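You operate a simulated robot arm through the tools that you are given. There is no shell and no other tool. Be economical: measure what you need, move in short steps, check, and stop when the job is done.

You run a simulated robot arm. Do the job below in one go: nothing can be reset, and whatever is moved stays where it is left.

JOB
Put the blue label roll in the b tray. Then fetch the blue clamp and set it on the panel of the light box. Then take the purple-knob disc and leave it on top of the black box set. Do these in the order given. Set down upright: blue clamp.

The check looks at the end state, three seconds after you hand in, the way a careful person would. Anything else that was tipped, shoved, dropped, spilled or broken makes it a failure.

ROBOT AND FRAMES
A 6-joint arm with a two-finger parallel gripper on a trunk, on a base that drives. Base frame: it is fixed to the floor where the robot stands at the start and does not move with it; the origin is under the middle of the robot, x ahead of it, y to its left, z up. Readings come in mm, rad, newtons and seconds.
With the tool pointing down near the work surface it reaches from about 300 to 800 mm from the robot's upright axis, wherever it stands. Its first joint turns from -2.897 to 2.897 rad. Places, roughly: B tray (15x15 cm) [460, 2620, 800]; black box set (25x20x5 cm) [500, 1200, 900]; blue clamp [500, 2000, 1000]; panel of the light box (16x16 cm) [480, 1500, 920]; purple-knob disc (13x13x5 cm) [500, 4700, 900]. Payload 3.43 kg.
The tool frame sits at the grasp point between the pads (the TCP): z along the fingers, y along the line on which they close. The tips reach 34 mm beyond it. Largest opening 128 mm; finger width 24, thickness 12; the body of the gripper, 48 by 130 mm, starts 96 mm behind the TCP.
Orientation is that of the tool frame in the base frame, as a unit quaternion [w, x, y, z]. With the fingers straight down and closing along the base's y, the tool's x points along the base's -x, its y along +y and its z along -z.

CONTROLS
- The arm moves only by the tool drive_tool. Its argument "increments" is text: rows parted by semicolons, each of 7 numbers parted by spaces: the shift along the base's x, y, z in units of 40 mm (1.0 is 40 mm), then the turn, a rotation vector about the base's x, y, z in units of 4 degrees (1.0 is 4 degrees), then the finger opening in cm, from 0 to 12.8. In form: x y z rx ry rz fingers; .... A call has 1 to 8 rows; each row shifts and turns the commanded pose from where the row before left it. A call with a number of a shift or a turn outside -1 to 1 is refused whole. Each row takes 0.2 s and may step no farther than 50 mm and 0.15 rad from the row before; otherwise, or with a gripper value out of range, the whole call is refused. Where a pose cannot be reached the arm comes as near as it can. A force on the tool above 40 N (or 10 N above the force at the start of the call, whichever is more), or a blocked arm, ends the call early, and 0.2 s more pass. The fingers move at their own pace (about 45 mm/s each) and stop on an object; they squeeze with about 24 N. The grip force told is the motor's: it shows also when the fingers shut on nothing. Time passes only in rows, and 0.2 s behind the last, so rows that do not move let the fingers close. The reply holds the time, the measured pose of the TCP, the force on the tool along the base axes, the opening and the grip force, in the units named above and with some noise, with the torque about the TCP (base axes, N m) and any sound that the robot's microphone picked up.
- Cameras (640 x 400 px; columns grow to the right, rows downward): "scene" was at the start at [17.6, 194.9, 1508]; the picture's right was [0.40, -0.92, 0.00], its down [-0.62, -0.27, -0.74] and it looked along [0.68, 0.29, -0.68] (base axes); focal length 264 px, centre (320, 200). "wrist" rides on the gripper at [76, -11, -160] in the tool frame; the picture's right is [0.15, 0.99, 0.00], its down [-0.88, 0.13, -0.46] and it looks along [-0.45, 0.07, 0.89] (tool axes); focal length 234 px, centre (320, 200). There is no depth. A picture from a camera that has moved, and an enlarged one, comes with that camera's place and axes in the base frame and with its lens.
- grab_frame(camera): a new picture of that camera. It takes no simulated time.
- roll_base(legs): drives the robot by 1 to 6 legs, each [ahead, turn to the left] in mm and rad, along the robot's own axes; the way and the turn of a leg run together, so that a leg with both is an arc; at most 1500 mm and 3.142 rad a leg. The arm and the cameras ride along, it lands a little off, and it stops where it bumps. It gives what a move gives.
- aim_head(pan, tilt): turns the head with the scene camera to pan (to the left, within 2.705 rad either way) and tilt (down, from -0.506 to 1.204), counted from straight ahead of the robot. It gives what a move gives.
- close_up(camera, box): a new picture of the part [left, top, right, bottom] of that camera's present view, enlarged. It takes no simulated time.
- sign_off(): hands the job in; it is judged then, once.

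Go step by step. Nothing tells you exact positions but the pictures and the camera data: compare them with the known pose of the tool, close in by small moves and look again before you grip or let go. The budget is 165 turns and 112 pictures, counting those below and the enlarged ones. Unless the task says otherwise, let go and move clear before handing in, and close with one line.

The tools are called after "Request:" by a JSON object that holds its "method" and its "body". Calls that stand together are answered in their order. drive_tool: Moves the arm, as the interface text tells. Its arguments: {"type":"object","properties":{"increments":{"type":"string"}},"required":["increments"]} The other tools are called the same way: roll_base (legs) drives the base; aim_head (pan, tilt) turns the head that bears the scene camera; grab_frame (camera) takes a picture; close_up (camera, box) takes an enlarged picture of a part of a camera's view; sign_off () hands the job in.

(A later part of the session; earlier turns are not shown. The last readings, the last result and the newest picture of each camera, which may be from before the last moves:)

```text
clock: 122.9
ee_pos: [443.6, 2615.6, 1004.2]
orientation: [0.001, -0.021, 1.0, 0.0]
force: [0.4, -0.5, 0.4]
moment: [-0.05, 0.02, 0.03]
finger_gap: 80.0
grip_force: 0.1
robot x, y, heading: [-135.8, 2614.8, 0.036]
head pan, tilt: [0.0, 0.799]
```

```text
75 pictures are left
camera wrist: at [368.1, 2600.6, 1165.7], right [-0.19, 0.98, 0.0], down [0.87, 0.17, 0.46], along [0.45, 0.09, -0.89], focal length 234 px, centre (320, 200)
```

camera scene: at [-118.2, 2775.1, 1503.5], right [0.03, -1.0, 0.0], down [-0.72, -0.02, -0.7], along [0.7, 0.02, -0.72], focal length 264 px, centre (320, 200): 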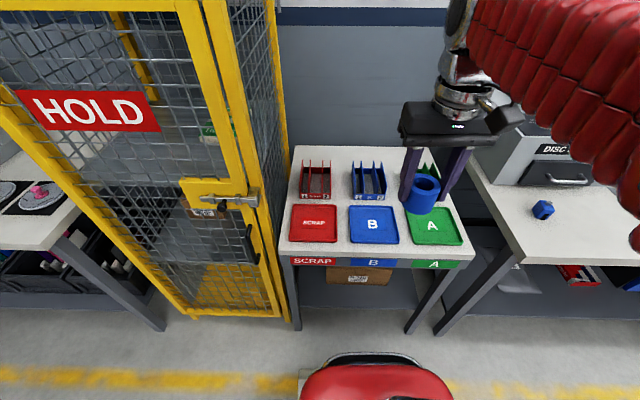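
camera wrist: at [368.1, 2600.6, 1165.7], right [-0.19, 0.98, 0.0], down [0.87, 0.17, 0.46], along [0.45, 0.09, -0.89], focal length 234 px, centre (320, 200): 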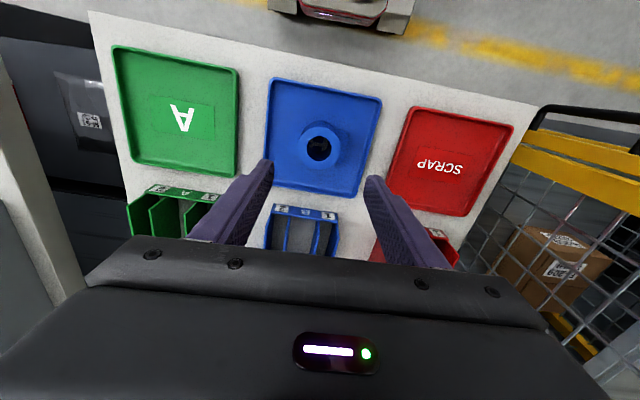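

The roll sits centred in the B tray. I retract and drive to y≈1760, from where both the clamp and the light box are in reach.

Request:
{"method": "drive_tool", "body": {"increments": "-0.65 0 0.9 0 0 0 8; -0.65 0 0.9 0 0 0 8; -0.65 0 0.9 0 0 0 8; -0.65 0 0.9 0 0 0 8; -0.7 0 0.9 0 0 0 8; -0.7 0 0.4 0 0 0 8; -0.7 0 0 0 0 0 8; -0.7 0 0 0 0 0 8"}}

Request:
{"method": "roll_base", "body": {"legs": [[0, -1.605], [870, 0], [0, 1.571]]}}

Request:
{"method": "aim_head", "body": {"pan": 0.2, "tilt": 0.7}}

Request:
{"method": "grab_frame", "body": {"camera": "scene"}}

Request:
{"method": "grab_frame", "body": {"camera": "wrist"}}

```text
clock: 124.7
ee_pos: [227.5, 2616.4, 1201.9]
orientation: [0.0, -0.021, 1.0, 0.001]
force: [0.0, -0.2, 0.4]
moment: [-0.01, 0.0, 0.0]
finger_gap: 80.1
grip_force: 0.1
robot x, y, heading: [-138.9, 2619.4, 0.033]
head pan, tilt: [0.0, 0.799]
```

```text
clock: 141.8
ee_pos: [230.3, 1753.8, 1200.9]
orientation: [-0.001, -0.01, 1.0, 0.0]
force: [0.8, 0.4, -0.8]
moment: [0.0, 0.0, -0.05]
finger_gap: 80.1
grip_force: 0.0
robot x, y, heading: [-132.4, 1729.3, 0.012]
head pan, tilt: [0.0, 0.799]
```

```text
clock: 142.6
ee_pos: [230.2, 1752.9, 1201.5]
orientation: [0.0, -0.01, 1.0, 0.0]
force: [-0.2, -0.9, 0.4]
moment: [0.01, -0.02, -0.02]
finger_gap: 80.0
grip_force: 0.1
robot x, y, heading: [-131.8, 1729.6, 0.012]
head pan, tilt: [0.201, 0.7]
```

```text
74 pictures are left
camera scene: at [-109.7, 1902.9, 1511.7], right [0.21, -0.98, 0.0], down [-0.63, -0.13, -0.76], along [0.75, 0.16, -0.64], focal length 264 px, centre (320, 200)
```

scene: 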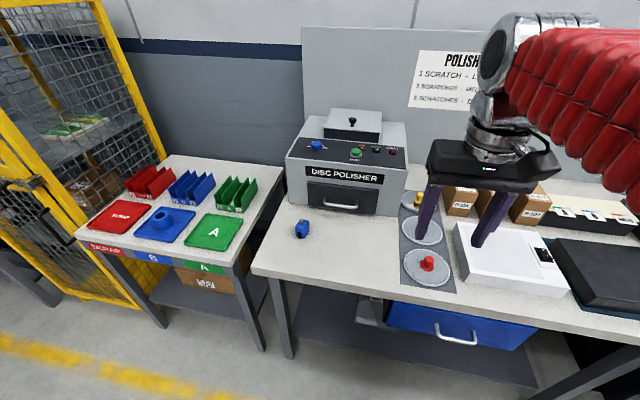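

```text
73 pictures are left
camera wrist: at [153.9, 1738.8, 1362.2], right [-0.17, 0.99, 0.0], down [0.88, 0.15, 0.46], along [0.45, 0.08, -0.89], focal length 234 px, centre (320, 200)
```

wrist: 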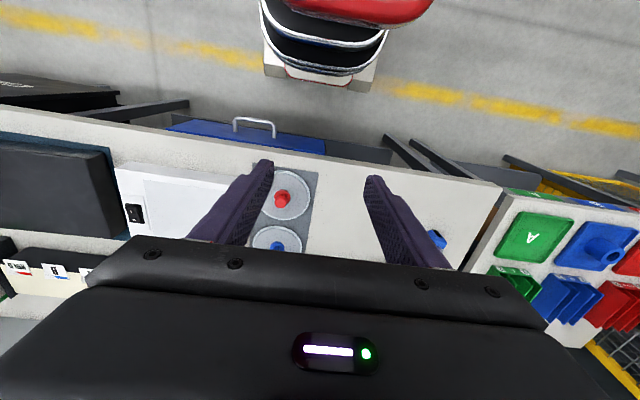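

The clamp is near (462, 2088) and upright with its screw on top. I move forward a little and zoom in on its orientation.

Request:
{"method": "roll_base", "body": {"legs": [[60, 0]]}}

Request:
{"method": "drive_tool", "body": {"increments": "0.5 1 0 0 0 0 10; 0.5 1 0 0 0 0 11; 0.5 1 0 0 0 0 11; 0.5 1 0 0 0 0 11; 0.5 1 0 0 0 0 11; 0.5 1 0 0 0 0 11; 0.4 1 0 0 0 0 11; 0 0.8 0 0 0 0 11"}}

Request:
{"method": "grab_frame", "body": {"camera": "wrist"}}

Request:
{"method": "grab_frame", "body": {"camera": "scene"}}

```text
clock: 143.6
ee_pos: [290.6, 1753.4, 1202.6]
orientation: [0.0, -0.011, 1.0, 0.0]
force: [-0.2, -0.9, -0.5]
moment: [0.0, -0.02, -0.01]
finger_gap: 79.8
grip_force: 0.1
robot x, y, heading: [-73.2, 1728.1, 0.013]
head pan, tilt: [0.201, 0.7]
```

```text
clock: 145.4
ee_pos: [426.1, 2064.0, 1204.0]
orientation: [-0.001, -0.01, 1.0, 0.0]
force: [0.4, -1.3, -0.3]
moment: [0.0, 0.0, -0.03]
finger_gap: 109.8
grip_force: 0.1
robot x, y, heading: [-71.7, 1724.2, 0.009]
head pan, tilt: [0.201, 0.7]
```

```text
72 pictures are left
camera wrist: at [351.3, 2051.0, 1364.2], right [-0.17, 0.99, 0.0], down [0.88, 0.15, 0.46], along [0.45, 0.08, -0.89], focal length 234 px, centre (320, 200)
```

wrist: 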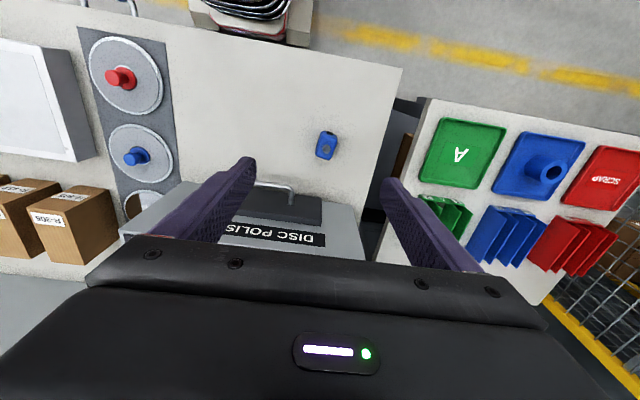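

```text
71 pictures are left
camera scene: at [-48.9, 1903.7, 1511.7], right [0.21, -0.98, 0.0], down [-0.63, -0.13, -0.76], along [0.75, 0.16, -0.64], focal length 264 px, centre (320, 200)
```

scene: 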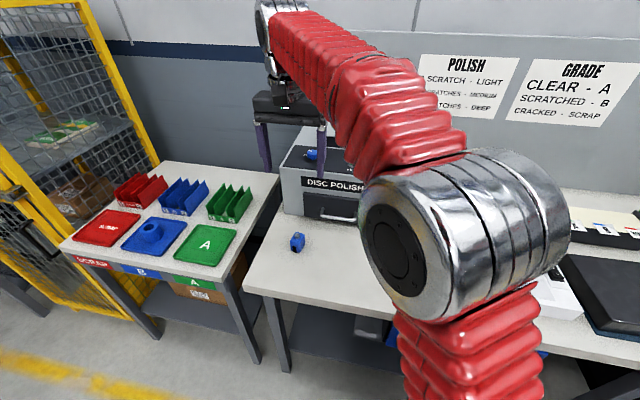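

Request:
{"method": "close_up", "body": {"camera": "wrist", "box": [286, 120, 366, 170]}}

Request:
{"method": "close_up", "body": {"camera": "scene", "box": [258, 217, 338, 267]}}

```text
8.00 times, centred on (326, 145) of wrist
camera zoom: at [351.3, 2051.0, 1364.2], right [-0.17, 0.99, 0.0], down [0.88, 0.15, 0.46], along [0.45, 0.08, -0.89], focal length 1873 px, centre (272, 640)
```

zoom: 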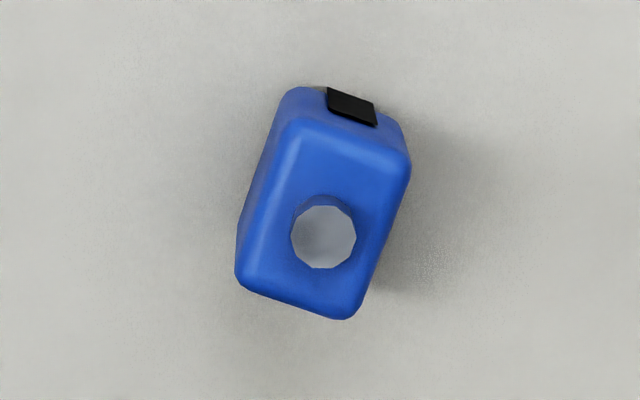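

```text
8.00 times, centred on (298, 242) of scene
camera zoom: at [-48.9, 1903.7, 1511.7], right [0.21, -0.98, 0.0], down [-0.63, -0.13, -0.76], along [0.75, 0.16, -0.64], focal length 2109 px, centre (496, -136)
```

zoom: 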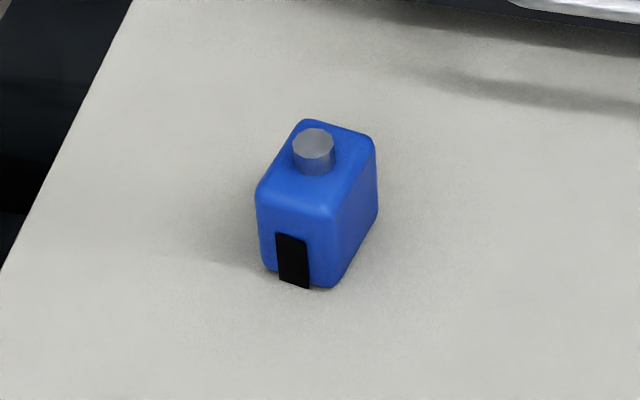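

The clamp is 28 mm wide, yawed about -10°, with its top at z≈913 and centre (464, 2084). I align the yaw and go down to 1000 for a check.

Request:
{"method": "drive_tool", "body": {"increments": "0.32 0.17 -0.85 0 0 -0.9 8; 0.32 0.17 -0.85 0 0 -0.9 8; 0.31 0.16 -0.85 0 0 -0.9 8; 0 0 -0.85 0 0 0 8; 0 0 -0.85 0 0 0 8; 0 0 -0.85 0 0 0 8"}}

Request:
{"method": "grab_frame", "body": {"camera": "wrist"}}

Request:
{"method": "close_up", "body": {"camera": "scene", "box": [238, 185, 358, 260]}}

```text
clock: 146.8
ee_pos: [463.4, 2083.3, 997.3]
orientation: [0.001, 0.083, 0.997, 0.0]
force: [-0.5, 0.1, -0.1]
moment: [-0.01, 0.01, -0.01]
finger_gap: 80.1
grip_force: 0.0
robot x, y, heading: [-70.6, 1724.9, 0.013]
head pan, tilt: [0.201, 0.7]
```

```text
68 pictures are left
camera wrist: at [386.5, 2084.4, 1157.8], right [0.02, 1.0, 0.0], down [0.89, -0.02, 0.46], along [0.46, -0.01, -0.89], focal length 234 px, centre (320, 200)
```

wrist: 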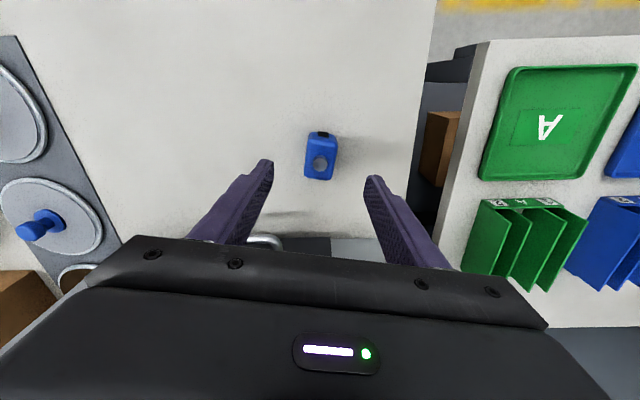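

```text
5.33 times, centred on (298, 222) of scene
camera zoom: at [-48.9, 1903.7, 1511.7], right [0.21, -0.98, 0.0], down [-0.63, -0.14, -0.76], along [0.75, 0.16, -0.64], focal length 1406 px, centre (437, 80)
```

zoom: 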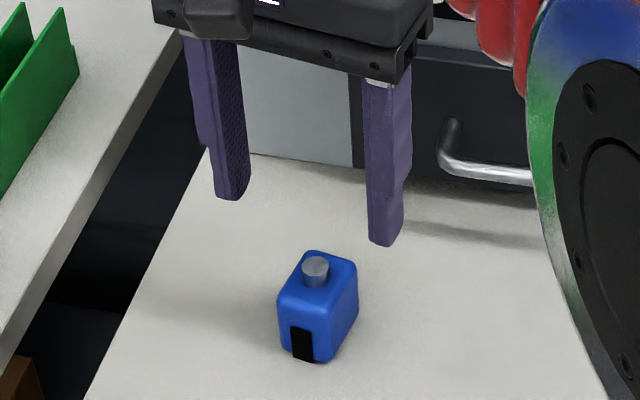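

Aligned and centred. I descend and grip.

Request:
{"method": "drive_tool", "body": {"increments": "0 0 -0.6 0 0 0 8; 0 0 -0.6 0 0 0 8; 0 0 -0.6 0 0 0 8; 0 0 -0.42 0 0 0 8; 0 0 0 0 0 0 5; 0 0 0 0 0 0 2; 0 0 0 0 0 0 2; 0 0 0 0 0 0 2"}}

Request:
{"method": "grab_frame", "body": {"camera": "wrist"}}

```text
clock: 148.6
ee_pos: [463.3, 2083.9, 908.7]
orientation: [0.0, 0.084, 0.996, -0.001]
force: [-1.1, -0.1, 0.6]
moment: [-0.01, -0.02, -0.03]
finger_gap: 33.1
grip_force: 23.8
robot x, y, heading: [-71.2, 1722.6, 0.011]
head pan, tilt: [0.201, 0.7]
```

```text
66 pictures are left
camera wrist: at [386.2, 2084.9, 1069.4], right [0.02, 1.0, 0.0], down [0.89, -0.02, 0.46], along [0.46, -0.01, -0.89], focal length 234 px, centre (320, 200)
```

wrist: 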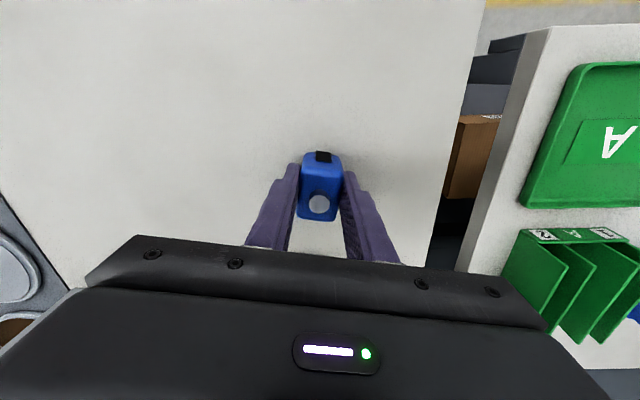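

Gripped at 33 mm. I lift and swing back toward the light box.

Request:
{"method": "drive_tool", "body": {"increments": "0 0 0.8 0 0 0 2; 0 0 1 0 0 0 2; 0 0 1 0 0 0 2; 0 0 1 0 0 0 2; 0 0 1 0 0 0 2; 0 0 1 0 0 0 2; -0.4 -1 0.2 0 0 0 2; -0.4 -1 0 0 0 0 2"}}

Request:
{"method": "drive_tool", "body": {"increments": "-0.4 -1 0 0 0 0 2; -0.4 -1 0 0 0 0 2; -0.2 -1 0 0 0 0 2; 0 -1 0 0 0 0 2; 0 -1 0 0 0 0 2; 0 -1 0 0 0 0 2; 0 -1 0 0 0 0 2; 0.2 -1 0 0 0 0 2"}}

Request:
{"method": "aim_head", "body": {"pan": -0.2, "tilt": 0.75}}

Request:
{"method": "grab_frame", "body": {"camera": "scene"}}

Request:
{"method": "grab_frame", "body": {"camera": "wrist"}}

```text
clock: 150.4
ee_pos: [432.6, 2005.0, 1148.3]
orientation: [0.0, 0.084, 0.996, 0.0]
force: [-0.7, 0.6, -1.0]
moment: [-0.01, 0.03, 0.0]
finger_gap: 33.1
grip_force: 23.8
robot x, y, heading: [-72.7, 1728.9, 0.008]
head pan, tilt: [0.201, 0.7]
```

```text
clock: 152.2
ee_pos: [400.7, 1685.1, 1149.9]
orientation: [-0.001, 0.084, 0.996, 0.0]
force: [-0.2, -1.0, -0.7]
moment: [0.03, 0.01, -0.01]
finger_gap: 33.2
grip_force: 24.2
robot x, y, heading: [-70.5, 1724.9, 0.01]
head pan, tilt: [0.201, 0.7]
```

```text
clock: 153.1
ee_pos: [400.1, 1683.9, 1149.3]
orientation: [0.0, 0.083, 0.997, 0.0]
force: [0.9, -0.3, 0.0]
moment: [-0.01, -0.02, 0.01]
finger_gap: 33.2
grip_force: 25.0
robot x, y, heading: [-73.0, 1726.3, 0.013]
head pan, tilt: [-0.201, 0.75]
```

```text
65 pictures are left
camera scene: at [-50.6, 1870.2, 1507.4], right [-0.19, -0.98, 0.0], down [-0.67, 0.13, -0.73], along [0.72, -0.14, -0.68], focal length 264 px, centre (320, 200)
```

scene: 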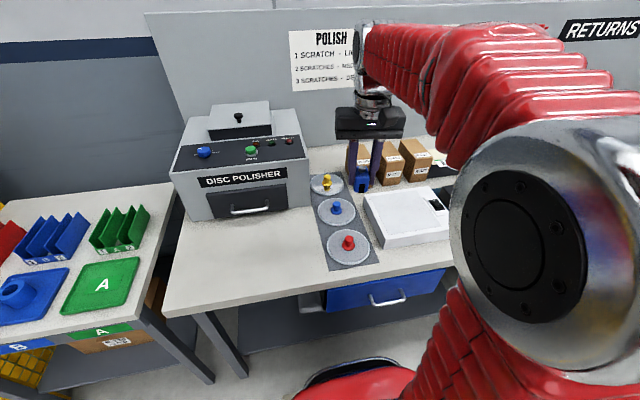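

```text
64 pictures are left
camera wrist: at [324.4, 1685.5, 1310.1], right [0.02, 1.0, 0.0], down [0.89, -0.02, 0.46], along [0.46, -0.01, -0.89], focal length 234 px, centre (320, 200)
```

wrist: 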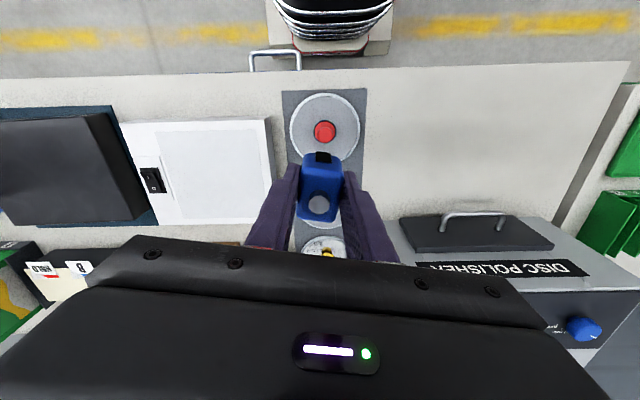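

The panel centre computes to about (473, 1496). I move over it at z≈1030.

Request:
{"method": "drive_tool", "body": {"increments": "0.4 -0.95 0 0 0 0 2; 0.4 -0.95 0 0 0 0 2; 0.4 -0.95 0 0 0 0 2; 0.4 -0.95 0 0 0 0 2; 0.25 -0.9 -0.3 0 0 0 2; 0 0 -0.9 0 0 0 2; 0 0 -0.9 0 0 0 2; 0 0 -0.9 0 0 0 2"}}

Request:
{"method": "grab_frame", "body": {"camera": "wrist"}}

Request:
{"method": "grab_frame", "body": {"camera": "scene"}}

```text
clock: 154.9
ee_pos: [475.0, 1498.6, 1028.5]
orientation: [-0.001, 0.083, 0.997, 0.0]
force: [-0.7, -1.4, -0.6]
moment: [-0.02, -0.02, 0.02]
finger_gap: 33.2
grip_force: 23.7
robot x, y, heading: [-69.1, 1727.2, 0.016]
head pan, tilt: [-0.201, 0.75]
```

```text
63 pictures are left
camera wrist: at [398.2, 1498.2, 1189.6], right [0.02, 1.0, 0.0], down [0.89, -0.02, 0.46], along [0.46, -0.01, -0.89], focal length 234 px, centre (320, 200)
```

wrist: 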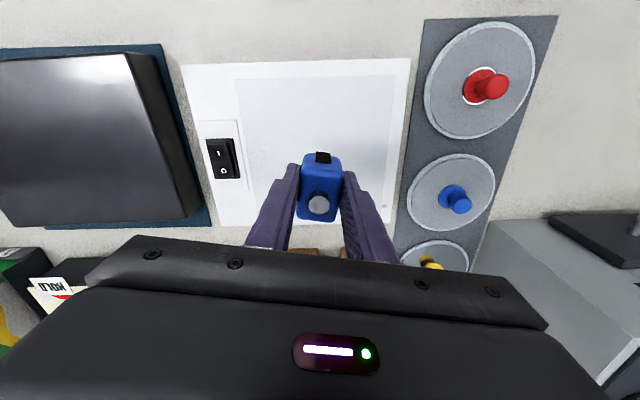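

```text
62 pictures are left
camera scene: at [-50.6, 1870.1, 1507.4], right [-0.19, -0.98, 0.0], down [-0.67, 0.13, -0.73], along [0.72, -0.14, -0.68], focal length 264 px, centre (320, 200)
```

scene: 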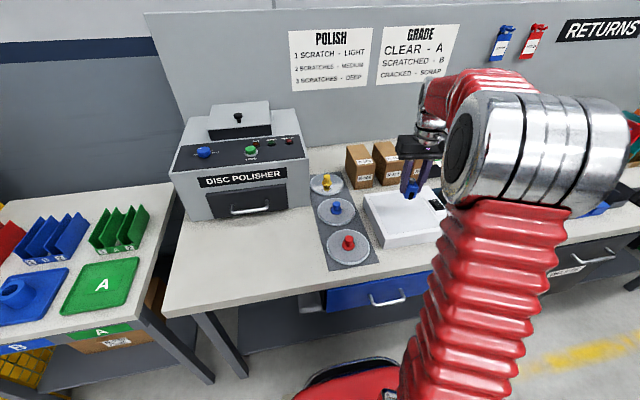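

Nearly centred. I nudge and lower until contact.

Request:
{"method": "drive_tool", "body": {"increments": "-0.18 -0.1 -0.5 0 0 0 2; 0 0 -0.4 0 0 0 2; 0 0 -0.25 0 0 0 2"}}

Request:
{"method": "close_up", "body": {"camera": "scene", "box": [340, 130, 460, 205]}}

```text
clock: 155.7
ee_pos: [467.9, 1495.2, 981.8]
orientation: [0.0, 0.084, 0.996, 0.0]
force: [0.1, 0.1, -0.6]
moment: [0.01, -0.03, -0.01]
finger_gap: 33.0
grip_force: 24.4
robot x, y, heading: [-72.7, 1726.7, 0.01]
head pan, tilt: [-0.201, 0.75]
```

```text
5.33 times, centred on (400, 168) of scene
camera zoom: at [-50.5, 1870.1, 1507.4], right [-0.19, -0.98, 0.0], down [-0.67, 0.13, -0.73], along [0.72, -0.14, -0.68], focal length 1406 px, centre (-107, 373)
```

zoom: 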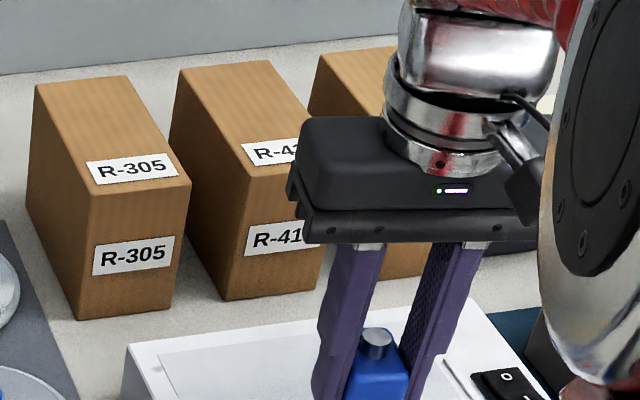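

Request:
{"method": "drive_tool", "body": {"increments": "0 0 -0.15 0 0 0 2; 0 0 -0.12 0 0 0 2; 0 0 -0.1 0 0 0 2"}}

Request:
{"method": "close_up", "body": {"camera": "scene", "box": [360, 165, 456, 225]}}

```text
clock: 156.5
ee_pos: [467.9, 1493.8, 968.3]
orientation: [0.001, 0.084, 0.996, 0.0]
force: [-0.8, -0.4, -0.7]
moment: [0.01, 0.01, -0.01]
finger_gap: 33.4
grip_force: 23.6
robot x, y, heading: [-69.6, 1729.1, 0.013]
head pan, tilt: [-0.201, 0.75]
```

```text
6.67 times, centred on (408, 195) of scene
camera zoom: at [-50.5, 1870.1, 1507.4], right [-0.19, -0.98, 0.0], down [-0.67, 0.13, -0.73], along [0.72, -0.14, -0.68], focal length 1758 px, centre (-267, 233)
```

zoom: 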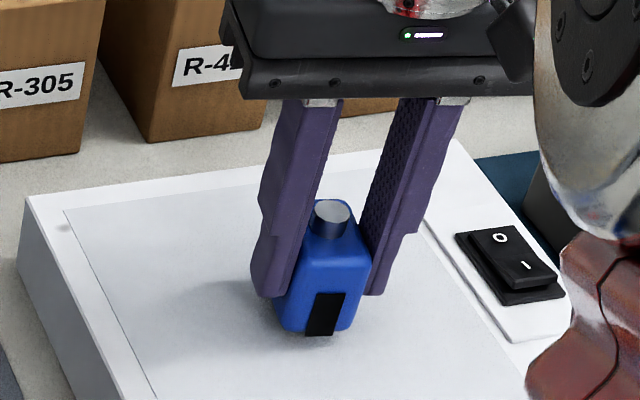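

Just above the panel; a few more small steps.

Request:
{"method": "drive_tool", "body": {"increments": "0 0 -0.1 0 0 0 2; 0 0 -0.1 0 0 0 2"}}

```text
clock: 157.1
ee_pos: [467.3, 1495.7, 959.4]
orientation: [0.0, 0.083, 0.997, 0.0]
force: [-0.3, 0.2, 0.9]
moment: [-0.06, -0.03, -0.01]
finger_gap: 33.4
grip_force: 24.1
robot x, y, heading: [-74.1, 1729.0, 0.009]
head pan, tilt: [-0.201, 0.75]
```

Request:
{"method": "drive_tool", "body": {"increments": "0 0 -0.08 0 0 0 2"}}

```text
clock: 157.5
ee_pos: [466.5, 1494.9, 959.2]
orientation: [0.002, 0.084, 0.996, 0.0]
force: [-3.0, 4.0, 16.6]
moment: [0.21, 0.31, -0.02]
finger_gap: 33.5
grip_force: 23.7
robot x, y, heading: [-72.7, 1727.9, 0.016]
head pan, tilt: [-0.201, 0.75]
```

Contact is firm. I ease up 2 mm and release.

Request:
{"method": "drive_tool", "body": {"increments": "0 0 0.06 0 0 0 2; 0 0 0 0 0 0 4.5; 0 0 0 0 0 0 6; 0 0 0 0 0 0 6; 0 0 0.7 0 0 0 6; 0 0 1 0 0 0 6; 0 0 1 0 0 0 6; 0 0 1 0 0 0 6"}}

Request:
{"method": "grab_frame", "body": {"camera": "wrist"}}

Request:
{"method": "close_up", "body": {"camera": "scene", "box": [340, 130, 500, 230]}}

```text
clock: 159.3
ee_pos: [466.4, 1494.2, 1106.9]
orientation: [0.0, 0.083, 0.997, -0.001]
force: [-0.1, 0.2, 0.6]
moment: [0.01, 0.02, 0.04]
finger_gap: 60.0
grip_force: 0.0
robot x, y, heading: [-73.1, 1726.9, 0.01]
head pan, tilt: [-0.201, 0.75]
```

```text
59 pictures are left
camera wrist: at [389.4, 1493.7, 1268.3], right [0.02, 1.0, 0.0], down [0.89, -0.02, 0.46], along [0.46, -0.01, -0.89], focal length 234 px, centre (320, 200)
```

wrist: 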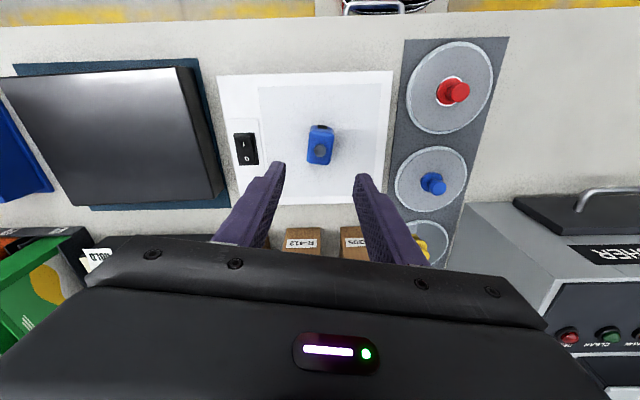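

```text
4.00 times, centred on (420, 180) of scene
camera zoom: at [-50.4, 1870.1, 1507.4], right [-0.19, -0.98, 0.0], down [-0.67, 0.13, -0.73], along [0.72, -0.14, -0.68], focal length 1055 px, centre (-80, 280)
```

zoom: 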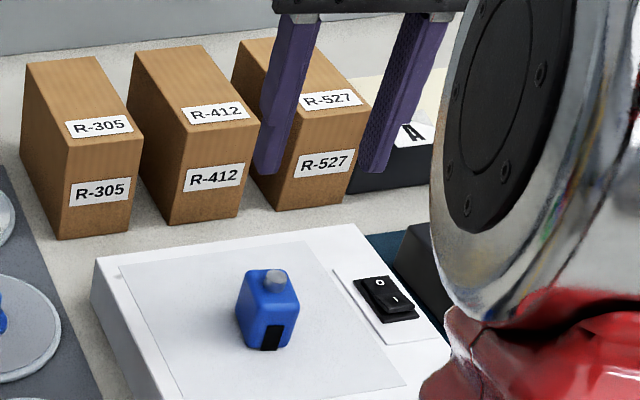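

The clamp stands upright on the panel. I retract and drive along to the far bench for the purple-knob disc.

Request:
{"method": "drive_tool", "body": {"increments": "0 0 1 0 0 0 3; 0 0 1 0 0 0 2; -0.6 0.75 0.3 0 0 0.9 0; -0.6 0.75 0 0 0 0.9 0; -0.6 0.75 0 0 0 0.9 0; -0.6 0.75 0 0 0 0 0; -0.6 0.75 0 0 0 0 0; -0.6 0.75 0 0 0 0 0"}}

Request:
{"method": "drive_tool", "body": {"increments": "-0.5 0.75 0 0 0 0 0; -0.2 0.75 0 0 0 0 0"}}

Request:
{"method": "roll_base", "body": {"legs": [[-80, 0], [0, 1.56], [1200, 0]]}}

Request:
{"method": "aim_head", "body": {"pan": -0.2, "tilt": 0.5}}

Request:
{"method": "grab_frame", "body": {"camera": "scene"}}

```text
clock: 161.1
ee_pos: [324.0, 1675.6, 1200.5]
orientation: [0.0, -0.011, 1.0, 0.0]
force: [0.0, -0.3, 0.1]
moment: [0.01, 0.06, 0.01]
finger_gap: 0.0
grip_force: 23.7
robot x, y, heading: [-71.9, 1729.5, 0.006]
head pan, tilt: [-0.201, 0.75]
```

```text
clock: 161.7
ee_pos: [296.5, 1733.4, 1199.6]
orientation: [0.0, -0.01, 1.0, 0.0]
force: [0.1, 1.3, -0.1]
moment: [0.0, -0.01, -0.02]
finger_gap: 0.1
grip_force: 24.1
robot x, y, heading: [-74.0, 1730.3, 0.005]
head pan, tilt: [-0.201, 0.75]
```

```text
clock: 175.9
ee_pos: [-137.3, 3287.1, 1199.9]
orientation: [0.0, -0.704, 0.71, 0.0]
force: [-0.9, -1.3, 0.0]
moment: [0.01, 0.0, -0.02]
finger_gap: 0.0
grip_force: 23.8
robot x, y, heading: [-138.6, 2918.4, 1.548]
head pan, tilt: [-0.201, 0.75]
```

```text
clock: 176.7
ee_pos: [-136.8, 3287.1, 1200.0]
orientation: [0.0, -0.705, 0.709, 0.0]
force: [0.5, -0.1, -0.1]
moment: [0.03, 0.0, -0.02]
finger_gap: 0.0
grip_force: 23.5
robot x, y, heading: [-140.1, 2919.0, 1.551]
head pan, tilt: [-0.201, 0.499]
```

```text
57 pictures are left
camera scene: at [-278.2, 2952.9, 1529.3], right [0.98, -0.22, 0.0], down [-0.11, -0.47, -0.88], along [0.19, 0.86, -0.48], focal length 264 px, centre (320, 200)
```

scene: 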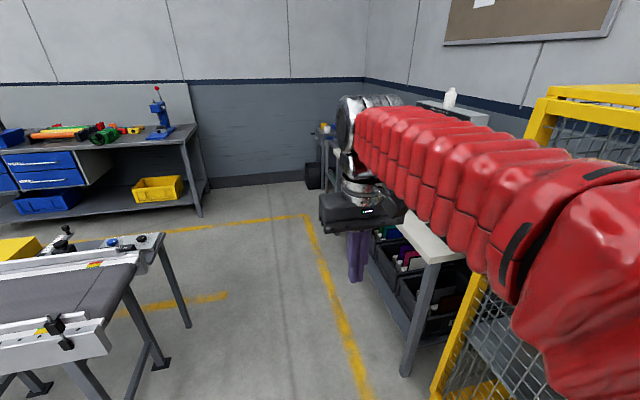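

The far bench starts near y≈3640 with its front edge at x≈330. I drive on and turn to face it.

Request:
{"method": "roll_base", "body": {"legs": [[1200, 0.01], [0, -1.56]]}}

Request:
{"method": "aim_head", "body": {"pan": 0.2, "tilt": 0.6}}

Request:
{"method": "grab_frame", "body": {"camera": "scene"}}

```text
clock: 189.9
ee_pos: [245.8, 4114.1, 1201.5]
orientation: [-0.001, -0.019, 1.0, 0.0]
force: [-0.6, -0.7, -0.2]
moment: [0.02, -0.01, -0.01]
finger_gap: 0.0
grip_force: 24.2
robot x, y, heading: [-121.8, 4130.4, 0.031]
head pan, tilt: [-0.201, 0.499]
```

```text
clock: 190.8
ee_pos: [246.8, 4115.9, 1200.3]
orientation: [0.0, -0.02, 1.0, 0.0]
force: [-0.3, -0.8, -0.3]
moment: [0.01, 0.01, 0.0]
finger_gap: 0.0
grip_force: 24.0
robot x, y, heading: [-124.0, 4133.5, 0.03]
head pan, tilt: [0.201, 0.6]
```

```text
56 pictures are left
camera scene: at [-99.6, 4308.8, 1520.3], right [0.23, -0.97, 0.0], down [-0.55, -0.13, -0.83], along [0.8, 0.19, -0.56], focal length 264 px, centre (320, 200)
```

scene: 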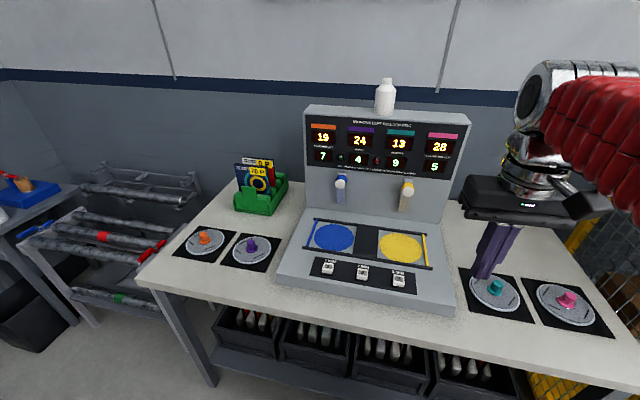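

The purple-knob disc is at about (459, 4673), left of the machine. I shift along by 430 mm to stand in front of it.

Request:
{"method": "roll_base", "body": {"legs": [[0, 1.54], [430, 0], [0, -1.57]]}}

Request:
{"method": "aim_head", "body": {"pan": 0.0, "tilt": 0.75}}

Request:
{"method": "grab_frame", "body": {"camera": "scene"}}

Request:
{"method": "grab_frame", "body": {"camera": "wrist"}}

```text
clock: 205.1
ee_pos: [250.0, 4532.9, 1200.7]
orientation: [0.0, -0.004, 1.0, -0.001]
force: [-0.7, 0.4, -0.8]
moment: [0.0, 0.0, 0.02]
finger_gap: 0.1
grip_force: 23.8
robot x, y, heading: [-115.4, 4582.8, 0.003]
head pan, tilt: [0.201, 0.6]
```

```text
clock: 205.8
ee_pos: [250.8, 4533.5, 1200.8]
orientation: [0.0, -0.004, 1.0, 0.0]
force: [0.3, -0.9, -0.6]
moment: [0.0, 0.0, 0.0]
finger_gap: 0.0
grip_force: 23.5
robot x, y, heading: [-116.1, 4579.2, 0.008]
head pan, tilt: [0.0, 0.75]
```

```text
55 pictures are left
camera scene: at [-93.3, 4740.5, 1507.5], right [0.01, -1.0, 0.0], down [-0.68, 0.0, -0.73], along [0.73, 0.0, -0.68], focal length 264 px, centre (320, 200)
```

scene: 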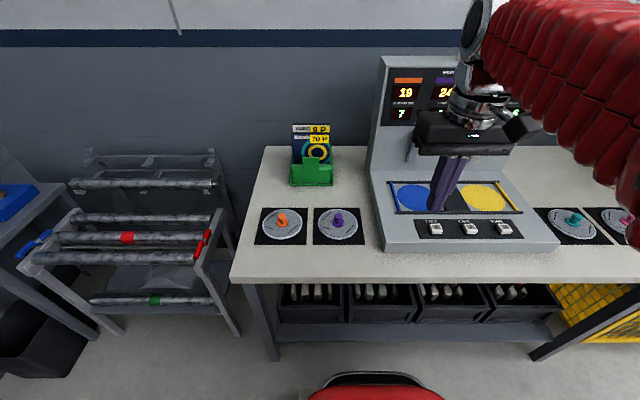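

```text
54 pictures are left
camera wrist: at [175.2, 4520.8, 1362.1], right [-0.16, 0.99, 0.0], down [0.88, 0.14, 0.46], along [0.45, 0.07, -0.89], focal length 234 px, centre (320, 200)
```

wrist: 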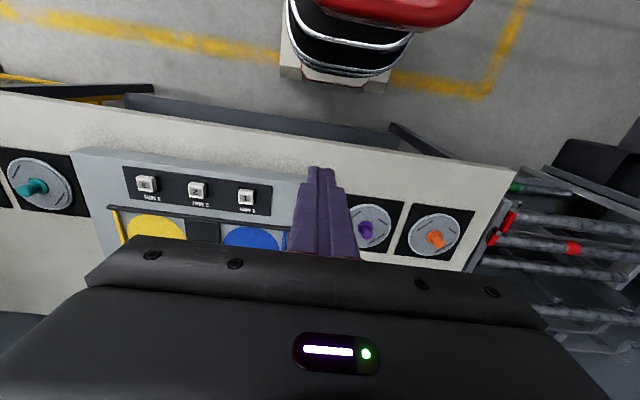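

Request:
{"method": "close_up", "body": {"camera": "scene", "box": [290, 195, 386, 255]}}

Request:
{"method": "close_up", "body": {"camera": "wrist", "box": [335, 190, 431, 250]}}

```text
6.67 times, centred on (338, 225) of scene
camera zoom: at [-93.3, 4740.5, 1507.5], right [0.01, -1.0, 0.0], down [-0.68, 0.0, -0.73], along [0.73, 0.0, -0.68], focal length 1758 px, centre (200, 33)
```

zoom: 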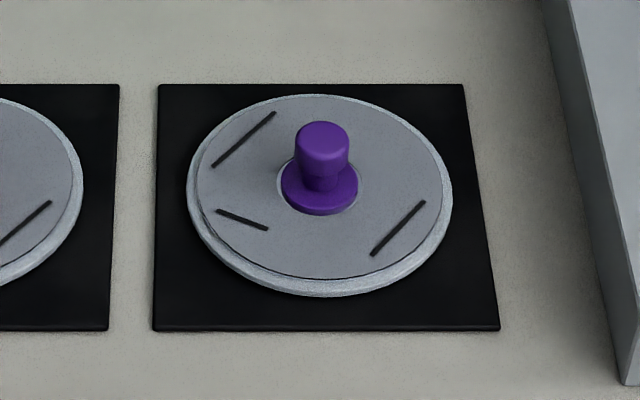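

```text
6.67 times, centred on (383, 220) of wrist
camera zoom: at [175.2, 4520.8, 1362.1], right [-0.16, 0.99, 0.0], down [0.88, 0.14, 0.46], along [0.45, 0.07, -0.89], focal length 1561 px, centre (-100, 67)
```

zoom: 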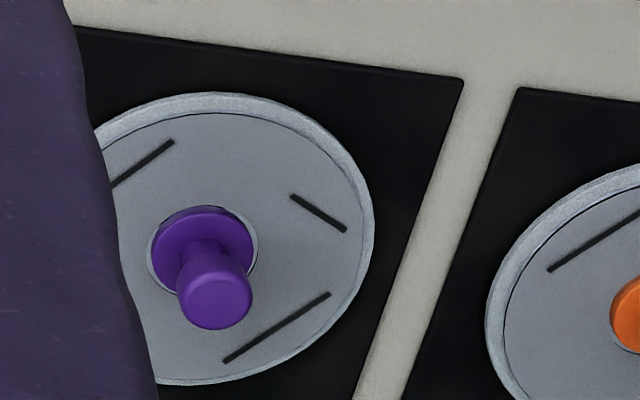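

The knob is about 26 mm wide at (475, 4682), its top near z≈910. I move above it with the fingers opened 60 mm.

Request:
{"method": "drive_tool", "body": {"increments": "0.75 0.5 0 0 0 0 6; 0.75 0.5 0 0 0 0 6; 0.75 0.5 -0.3 0 0 0 6; 0.75 0.5 -0.5 0 0 0 6; 0.75 0.5 -0.5 0 0 0 6; 0.75 0.5 -0.7 0 0 0 6; 0.75 0.5 -0.8 0 0 0 6; 0.3 0.2 -0.9 0 0 0 6"}}

Request:
{"method": "grab_frame", "body": {"camera": "wrist"}}

Request:
{"method": "close_up", "body": {"camera": "scene", "box": [260, 150, 420, 250]}}

```text
clock: 207.6
ee_pos: [476.3, 4682.5, 1053.5]
orientation: [0.001, -0.005, 1.0, -0.001]
force: [0.4, 0.2, 0.5]
moment: [0.0, -0.03, 0.02]
finger_gap: 60.1
grip_force: 0.1
robot x, y, heading: [-116.0, 4582.0, 0.01]
head pan, tilt: [0.0, 0.75]
```

```text
51 pictures are left
camera wrist: at [400.0, 4670.1, 1213.7], right [-0.15, 0.99, 0.0], down [0.88, 0.14, 0.46], along [0.45, 0.07, -0.89], focal length 234 px, centre (320, 200)
```

wrist: 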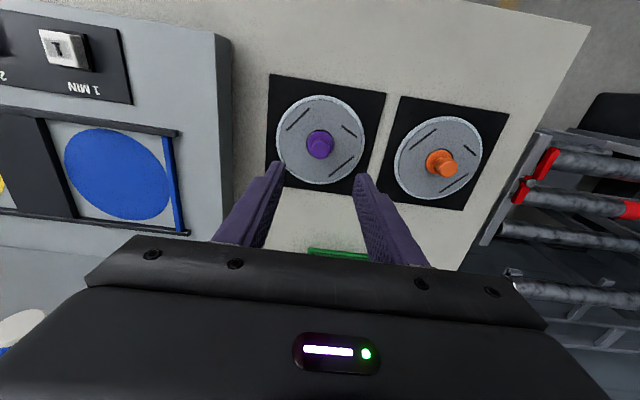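

```text
4.00 times, centred on (340, 200) of scene
camera zoom: at [-93.1, 4740.5, 1507.4], right [0.0, -1.0, 0.0], down [-0.68, 0.0, -0.73], along [0.73, 0.0, -0.68], focal length 1055 px, centre (240, 200)
```

zoom: 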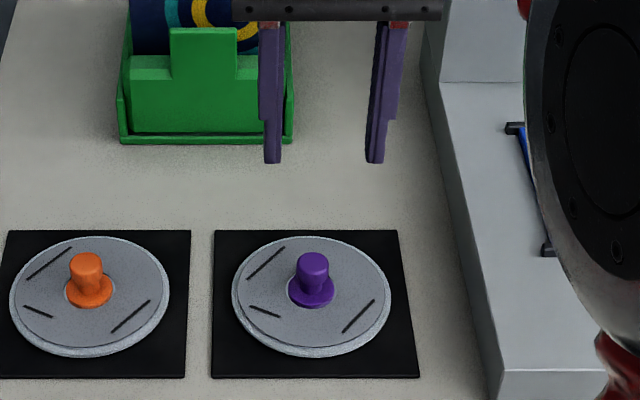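

Both views agree: knob at (475, 4683), top z≈910. I descend to z≈920 (tips ≈886), check, then grip.

Request:
{"method": "drive_tool", "body": {"increments": "-0.03 0.02 -0.8 0 0 0 6; 0 0 -0.8 0 0 0 6; 0 0 -0.8 0 0 0 6; 0 0 -0.5 0 0 0 6; 0 0 -0.4 0 0 0 6"}}

Request:
{"method": "close_up", "body": {"camera": "scene", "box": [290, 185, 386, 245]}}

Request:
{"method": "grab_frame", "body": {"camera": "wrist"}}

```text
clock: 208.8
ee_pos: [470.1, 4682.9, 922.6]
orientation: [0.0, -0.005, 1.0, 0.0]
force: [0.3, 0.6, 0.0]
moment: [0.0, -0.01, 0.03]
finger_gap: 60.0
grip_force: 0.1
robot x, y, heading: [-117.2, 4581.3, -0.001]
head pan, tilt: [0.0, 0.75]
```

```text
6.67 times, centred on (338, 215) of scene
camera zoom: at [-93.0, 4740.5, 1507.4], right [0.0, -1.0, 0.0], down [-0.68, 0.0, -0.73], along [0.73, 0.0, -0.68], focal length 1758 px, centre (200, 100)
```

zoom: 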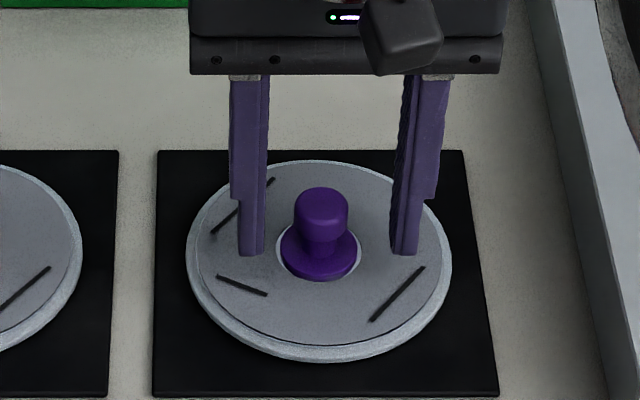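

```text
48 pictures are left
camera wrist: at [394.9, 4669.0, 1083.0], right [-0.15, 0.99, 0.0], down [0.88, 0.14, 0.46], along [0.45, 0.07, -0.89], focal length 234 px, centre (320, 200)
```

wrist: 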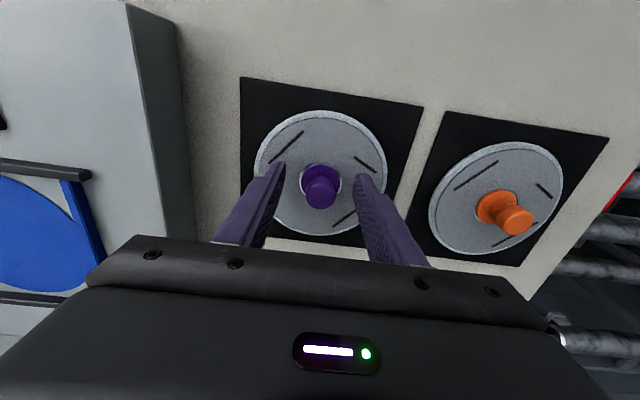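

Centred on the knob; I nudge 3 mm in x and close.

Request:
{"method": "drive_tool", "body": {"increments": "0.08 0 -0.05 0 0 0 6; 0 0 0 0 0 0 4; 0 0 0 0 0 0 1.5; 0 0 0 0 0 0 1.5; 0 0 0 0 0 0 1.5"}}

Request:
{"method": "drive_tool", "body": {"increments": "0 0 0.3 0 0 0 1.5; 0 0 0.5 0 0 0 1.5; 0 0 0.7 0 0 0 1.5"}}

Request:
{"method": "close_up", "body": {"camera": "scene", "box": [260, 150, 420, 250]}}

```text
clock: 210.0
ee_pos: [473.8, 4682.8, 921.2]
orientation: [-0.001, -0.004, 1.0, -0.001]
force: [-0.1, 0.4, -0.3]
moment: [0.05, -0.05, 0.02]
finger_gap: 24.7
grip_force: 23.7
robot x, y, heading: [-117.6, 4580.0, 0.005]
head pan, tilt: [0.0, 0.75]
```

```text
clock: 210.8
ee_pos: [475.3, 4682.0, 977.5]
orientation: [0.0, -0.004, 1.0, 0.001]
force: [-0.2, 0.5, -0.9]
moment: [-0.04, 0.04, 0.04]
finger_gap: 25.1
grip_force: 23.5
robot x, y, heading: [-114.3, 4582.5, 0.003]
head pan, tilt: [0.0, 0.75]
```

```text
4.00 times, centred on (340, 200) of scene
camera zoom: at [-92.8, 4740.5, 1507.4], right [0.0, -1.0, 0.0], down [-0.68, 0.0, -0.73], along [0.73, 0.0, -0.68], focal length 1055 px, centre (240, 200)
```

zoom: 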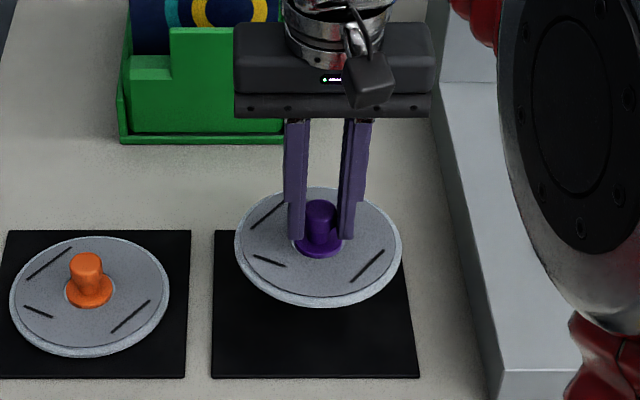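

The disc is lifted level. I raise and retract it, then drive back to the black box.

Request:
{"method": "drive_tool", "body": {"increments": "0 0 0.9 0 0 0 1.5; 0 0 1 0 0 0 1.5; 0 0 1 0 0 0 1.5; 0 0 1 0 0 0 1.5; -0.8 -0.3 0.8 0 0 0 1.5; -0.9 -0.4 0.5 0 0 0 1.5; -1 -0.4 0.2 0 0 0 1.5; -1 -0.4 0 0 0 0 1.5"}}

Request:
{"method": "drive_tool", "body": {"increments": "-1 -0.4 0 0 0 0 1.5; -0.9 -0.4 0 0 0 0 1.5"}}

Request:
{"method": "roll_base", "body": {"legs": [[0, -1.57], [1200, 0], [1100, 0]]}}

Request:
{"method": "grab_frame", "body": {"camera": "wrist"}}

```text
clock: 212.6
ee_pos: [324.9, 4623.6, 1192.7]
orientation: [0.0, -0.004, 1.0, -0.001]
force: [0.7, -0.4, -0.3]
moment: [0.0, 0.03, 0.01]
finger_gap: 24.9
grip_force: 24.3
robot x, y, heading: [-116.4, 4584.2, 0.004]
head pan, tilt: [0.0, 0.75]
```

```text
clock: 213.2
ee_pos: [247.8, 4591.6, 1192.4]
orientation: [0.0, -0.005, 1.0, 0.0]
force: [-0.2, -0.8, -1.5]
moment: [0.0, 0.06, 0.0]
finger_gap: 25.0
grip_force: 24.6
robot x, y, heading: [-117.1, 4583.4, 0.004]
head pan, tilt: [0.0, 0.75]
```

```text
clock: 233.5
ee_pos: [10.3, 1905.0, 1192.7]
orientation: [0.0, 0.692, 0.722, 0.0]
force: [0.9, 1.1, -1.1]
moment: [0.03, 0.02, 0.0]
finger_gap: 25.0
grip_force: 23.8
robot x, y, heading: [-11.6, 2268.9, -1.534]
head pan, tilt: [0.0, 0.75]
```

```text
46 pictures are left
camera wrist: at [-3.8, 1978.4, 1353.6], right [0.98, 0.19, 0.0], down [0.17, -0.87, 0.46], along [0.09, -0.45, -0.89], focal length 234 px, centre (320, 200)
```

wrist: 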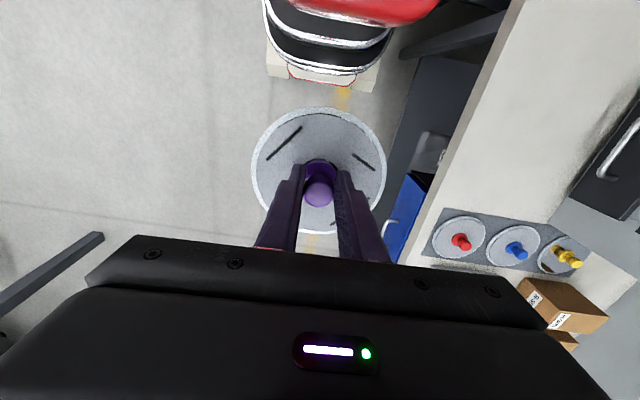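

I drifted toward the bench, so I correct the heading away from it, then drive to y≈1270 and face the bench.

Request:
{"method": "roll_base", "body": {"legs": [[0, -0.15], [990, 0], [0, 1.68]]}}

Request:
{"method": "aim_head", "body": {"pan": -0.05, "tilt": 0.75}}

Request:
{"method": "grab_frame", "body": {"camera": "scene"}}

Request:
{"method": "grab_frame", "body": {"camera": "wrist"}}

```text
clock: 246.8
ee_pos: [242.9, 1287.0, 1194.7]
orientation: [0.0, 0.016, 1.0, 0.0]
force: [-0.3, 0.4, -0.3]
moment: [-0.01, 0.01, 0.01]
finger_gap: 24.7
grip_force: 24.7
robot x, y, heading: [-125.8, 1259.6, -0.039]
head pan, tilt: [0.0, 0.75]
```

```text
clock: 247.4
ee_pos: [241.7, 1284.8, 1193.7]
orientation: [-0.001, 0.016, 1.0, 0.0]
force: [0.0, 0.0, -0.8]
moment: [-0.03, -0.01, -0.02]
finger_gap: 25.0
grip_force: 23.5
robot x, y, heading: [-123.1, 1263.0, -0.037]
head pan, tilt: [-0.051, 0.75]
```

```text
45 pictures are left
camera scene: at [-94.2, 1414.5, 1507.4], right [-0.09, -1.0, 0.0], down [-0.68, 0.06, -0.73], along [0.73, -0.06, -0.68], focal length 264 px, centre (320, 200)
```

scene: 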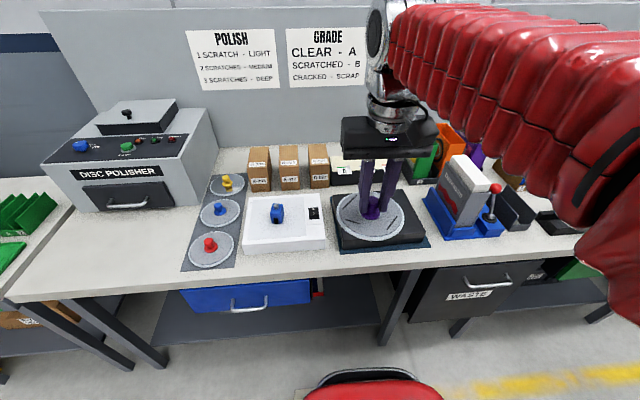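

```text
44 pictures are left
camera wrist: at [165.4, 1275.9, 1354.5], right [-0.11, 0.99, 0.0], down [0.88, 0.1, 0.46], along [0.45, 0.05, -0.89], focal length 234 px, centre (320, 200)
```

wrist: 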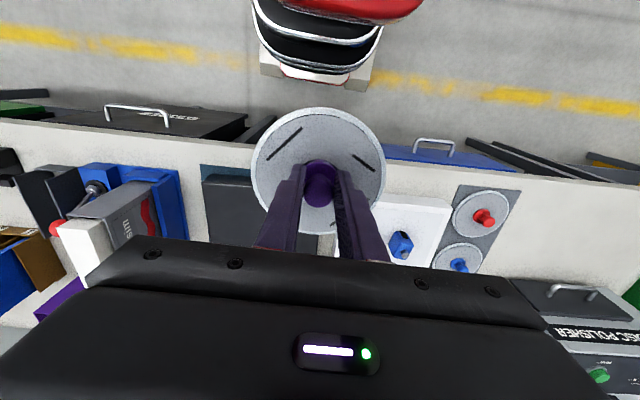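

The clamp is still upright on the panel. The disc covers most of the black box, so I zoom in on its visible edges.

Request:
{"method": "close_up", "body": {"camera": "scene", "box": [310, 160, 454, 250]}}

```text
4.44 times, centred on (382, 205) of scene
camera zoom: at [-94.2, 1414.5, 1507.4], right [-0.09, -1.0, 0.0], down [-0.68, 0.06, -0.73], along [0.73, -0.06, -0.68], focal length 1172 px, centre (44, 178)
```

zoom: 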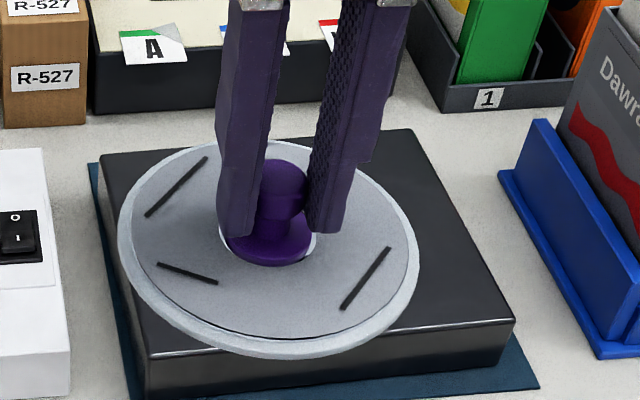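

The black box top centre is about (475, 1190). I move the disc over it at z≈1050.

Request:
{"method": "drive_tool", "body": {"increments": "0.8 -0.33 0 0 0 0 1.5; 0.8 -0.33 0 0 0 0 1.5; 0.8 -0.33 0 0 0 0 1.5; 0.8 -0.33 -0.3 0 0 0 1.5; 0.8 -0.33 -0.6 0 0 0 1.5; 0.8 -0.33 -0.8 0 0 0 1.5; 0.8 -0.33 -0.8 0 0 0 1.5; 0.2 -0.06 -0.9 0 0 0 1.5"}}

Request:
{"method": "grab_frame", "body": {"camera": "scene"}}

Request:
{"method": "grab_frame", "body": {"camera": "wrist"}}

```text
clock: 249.2
ee_pos: [474.4, 1192.5, 1057.2]
orientation: [0.0, 0.015, 1.0, 0.0]
force: [0.0, 0.3, 0.4]
moment: [0.01, 0.02, -0.02]
finger_gap: 24.9
grip_force: 24.0
robot x, y, heading: [-121.7, 1259.4, -0.04]
head pan, tilt: [-0.051, 0.75]
```

```text
42 pictures are left
camera scene: at [-94.0, 1414.5, 1507.4], right [-0.09, -1.0, 0.0], down [-0.68, 0.06, -0.73], along [0.73, -0.07, -0.68], focal length 264 px, centre (320, 200)
```

scene: 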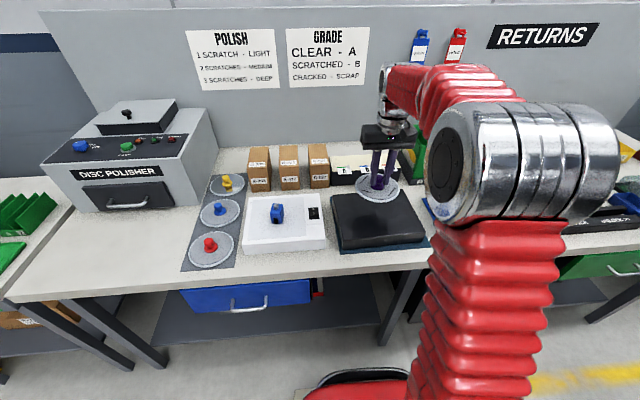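

```text
41 pictures are left
camera wrist: at [398.5, 1182.4, 1219.1], right [-0.11, 0.99, 0.0], down [0.88, 0.1, 0.46], along [0.45, 0.05, -0.89], focal length 234 px, centre (320, 200)
```

wrist: 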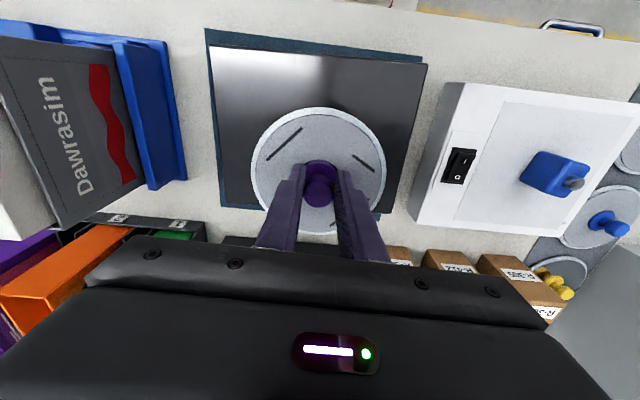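

Close to centre; I shift 5 mm and lower gradually.

Request:
{"method": "drive_tool", "body": {"increments": "-0.12 -0.1 -0.5 0 0 0 1.5; 0 0 -0.5 0 0 0 1.5; 0 0 -0.4 0 0 0 1.5"}}

Request:
{"method": "close_up", "body": {"camera": "scene", "box": [310, 140, 454, 230]}}

```text
clock: 250.0
ee_pos: [469.1, 1188.0, 1002.5]
orientation: [0.0, 0.015, 1.0, 0.0]
force: [0.3, -0.3, -0.7]
moment: [0.0, 0.0, -0.01]
finger_gap: 24.9
grip_force: 23.6
robot x, y, heading: [-121.6, 1259.8, -0.039]
head pan, tilt: [-0.051, 0.75]
```

```text
4.44 times, centred on (382, 185) of scene
camera zoom: at [-93.8, 1414.5, 1507.4], right [-0.09, -1.0, 0.0], down [-0.68, 0.06, -0.73], along [0.73, -0.07, -0.68], focal length 1172 px, centre (44, 267)
```

zoom: 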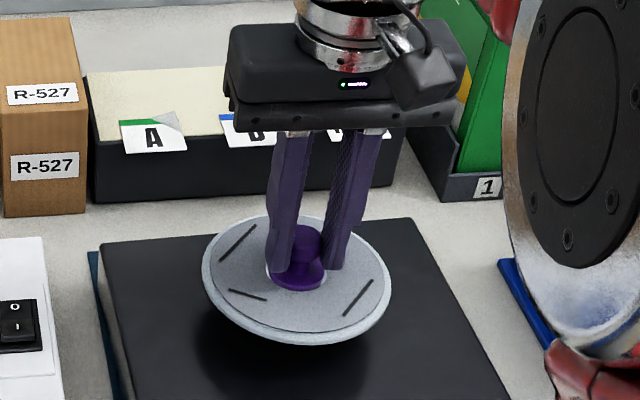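

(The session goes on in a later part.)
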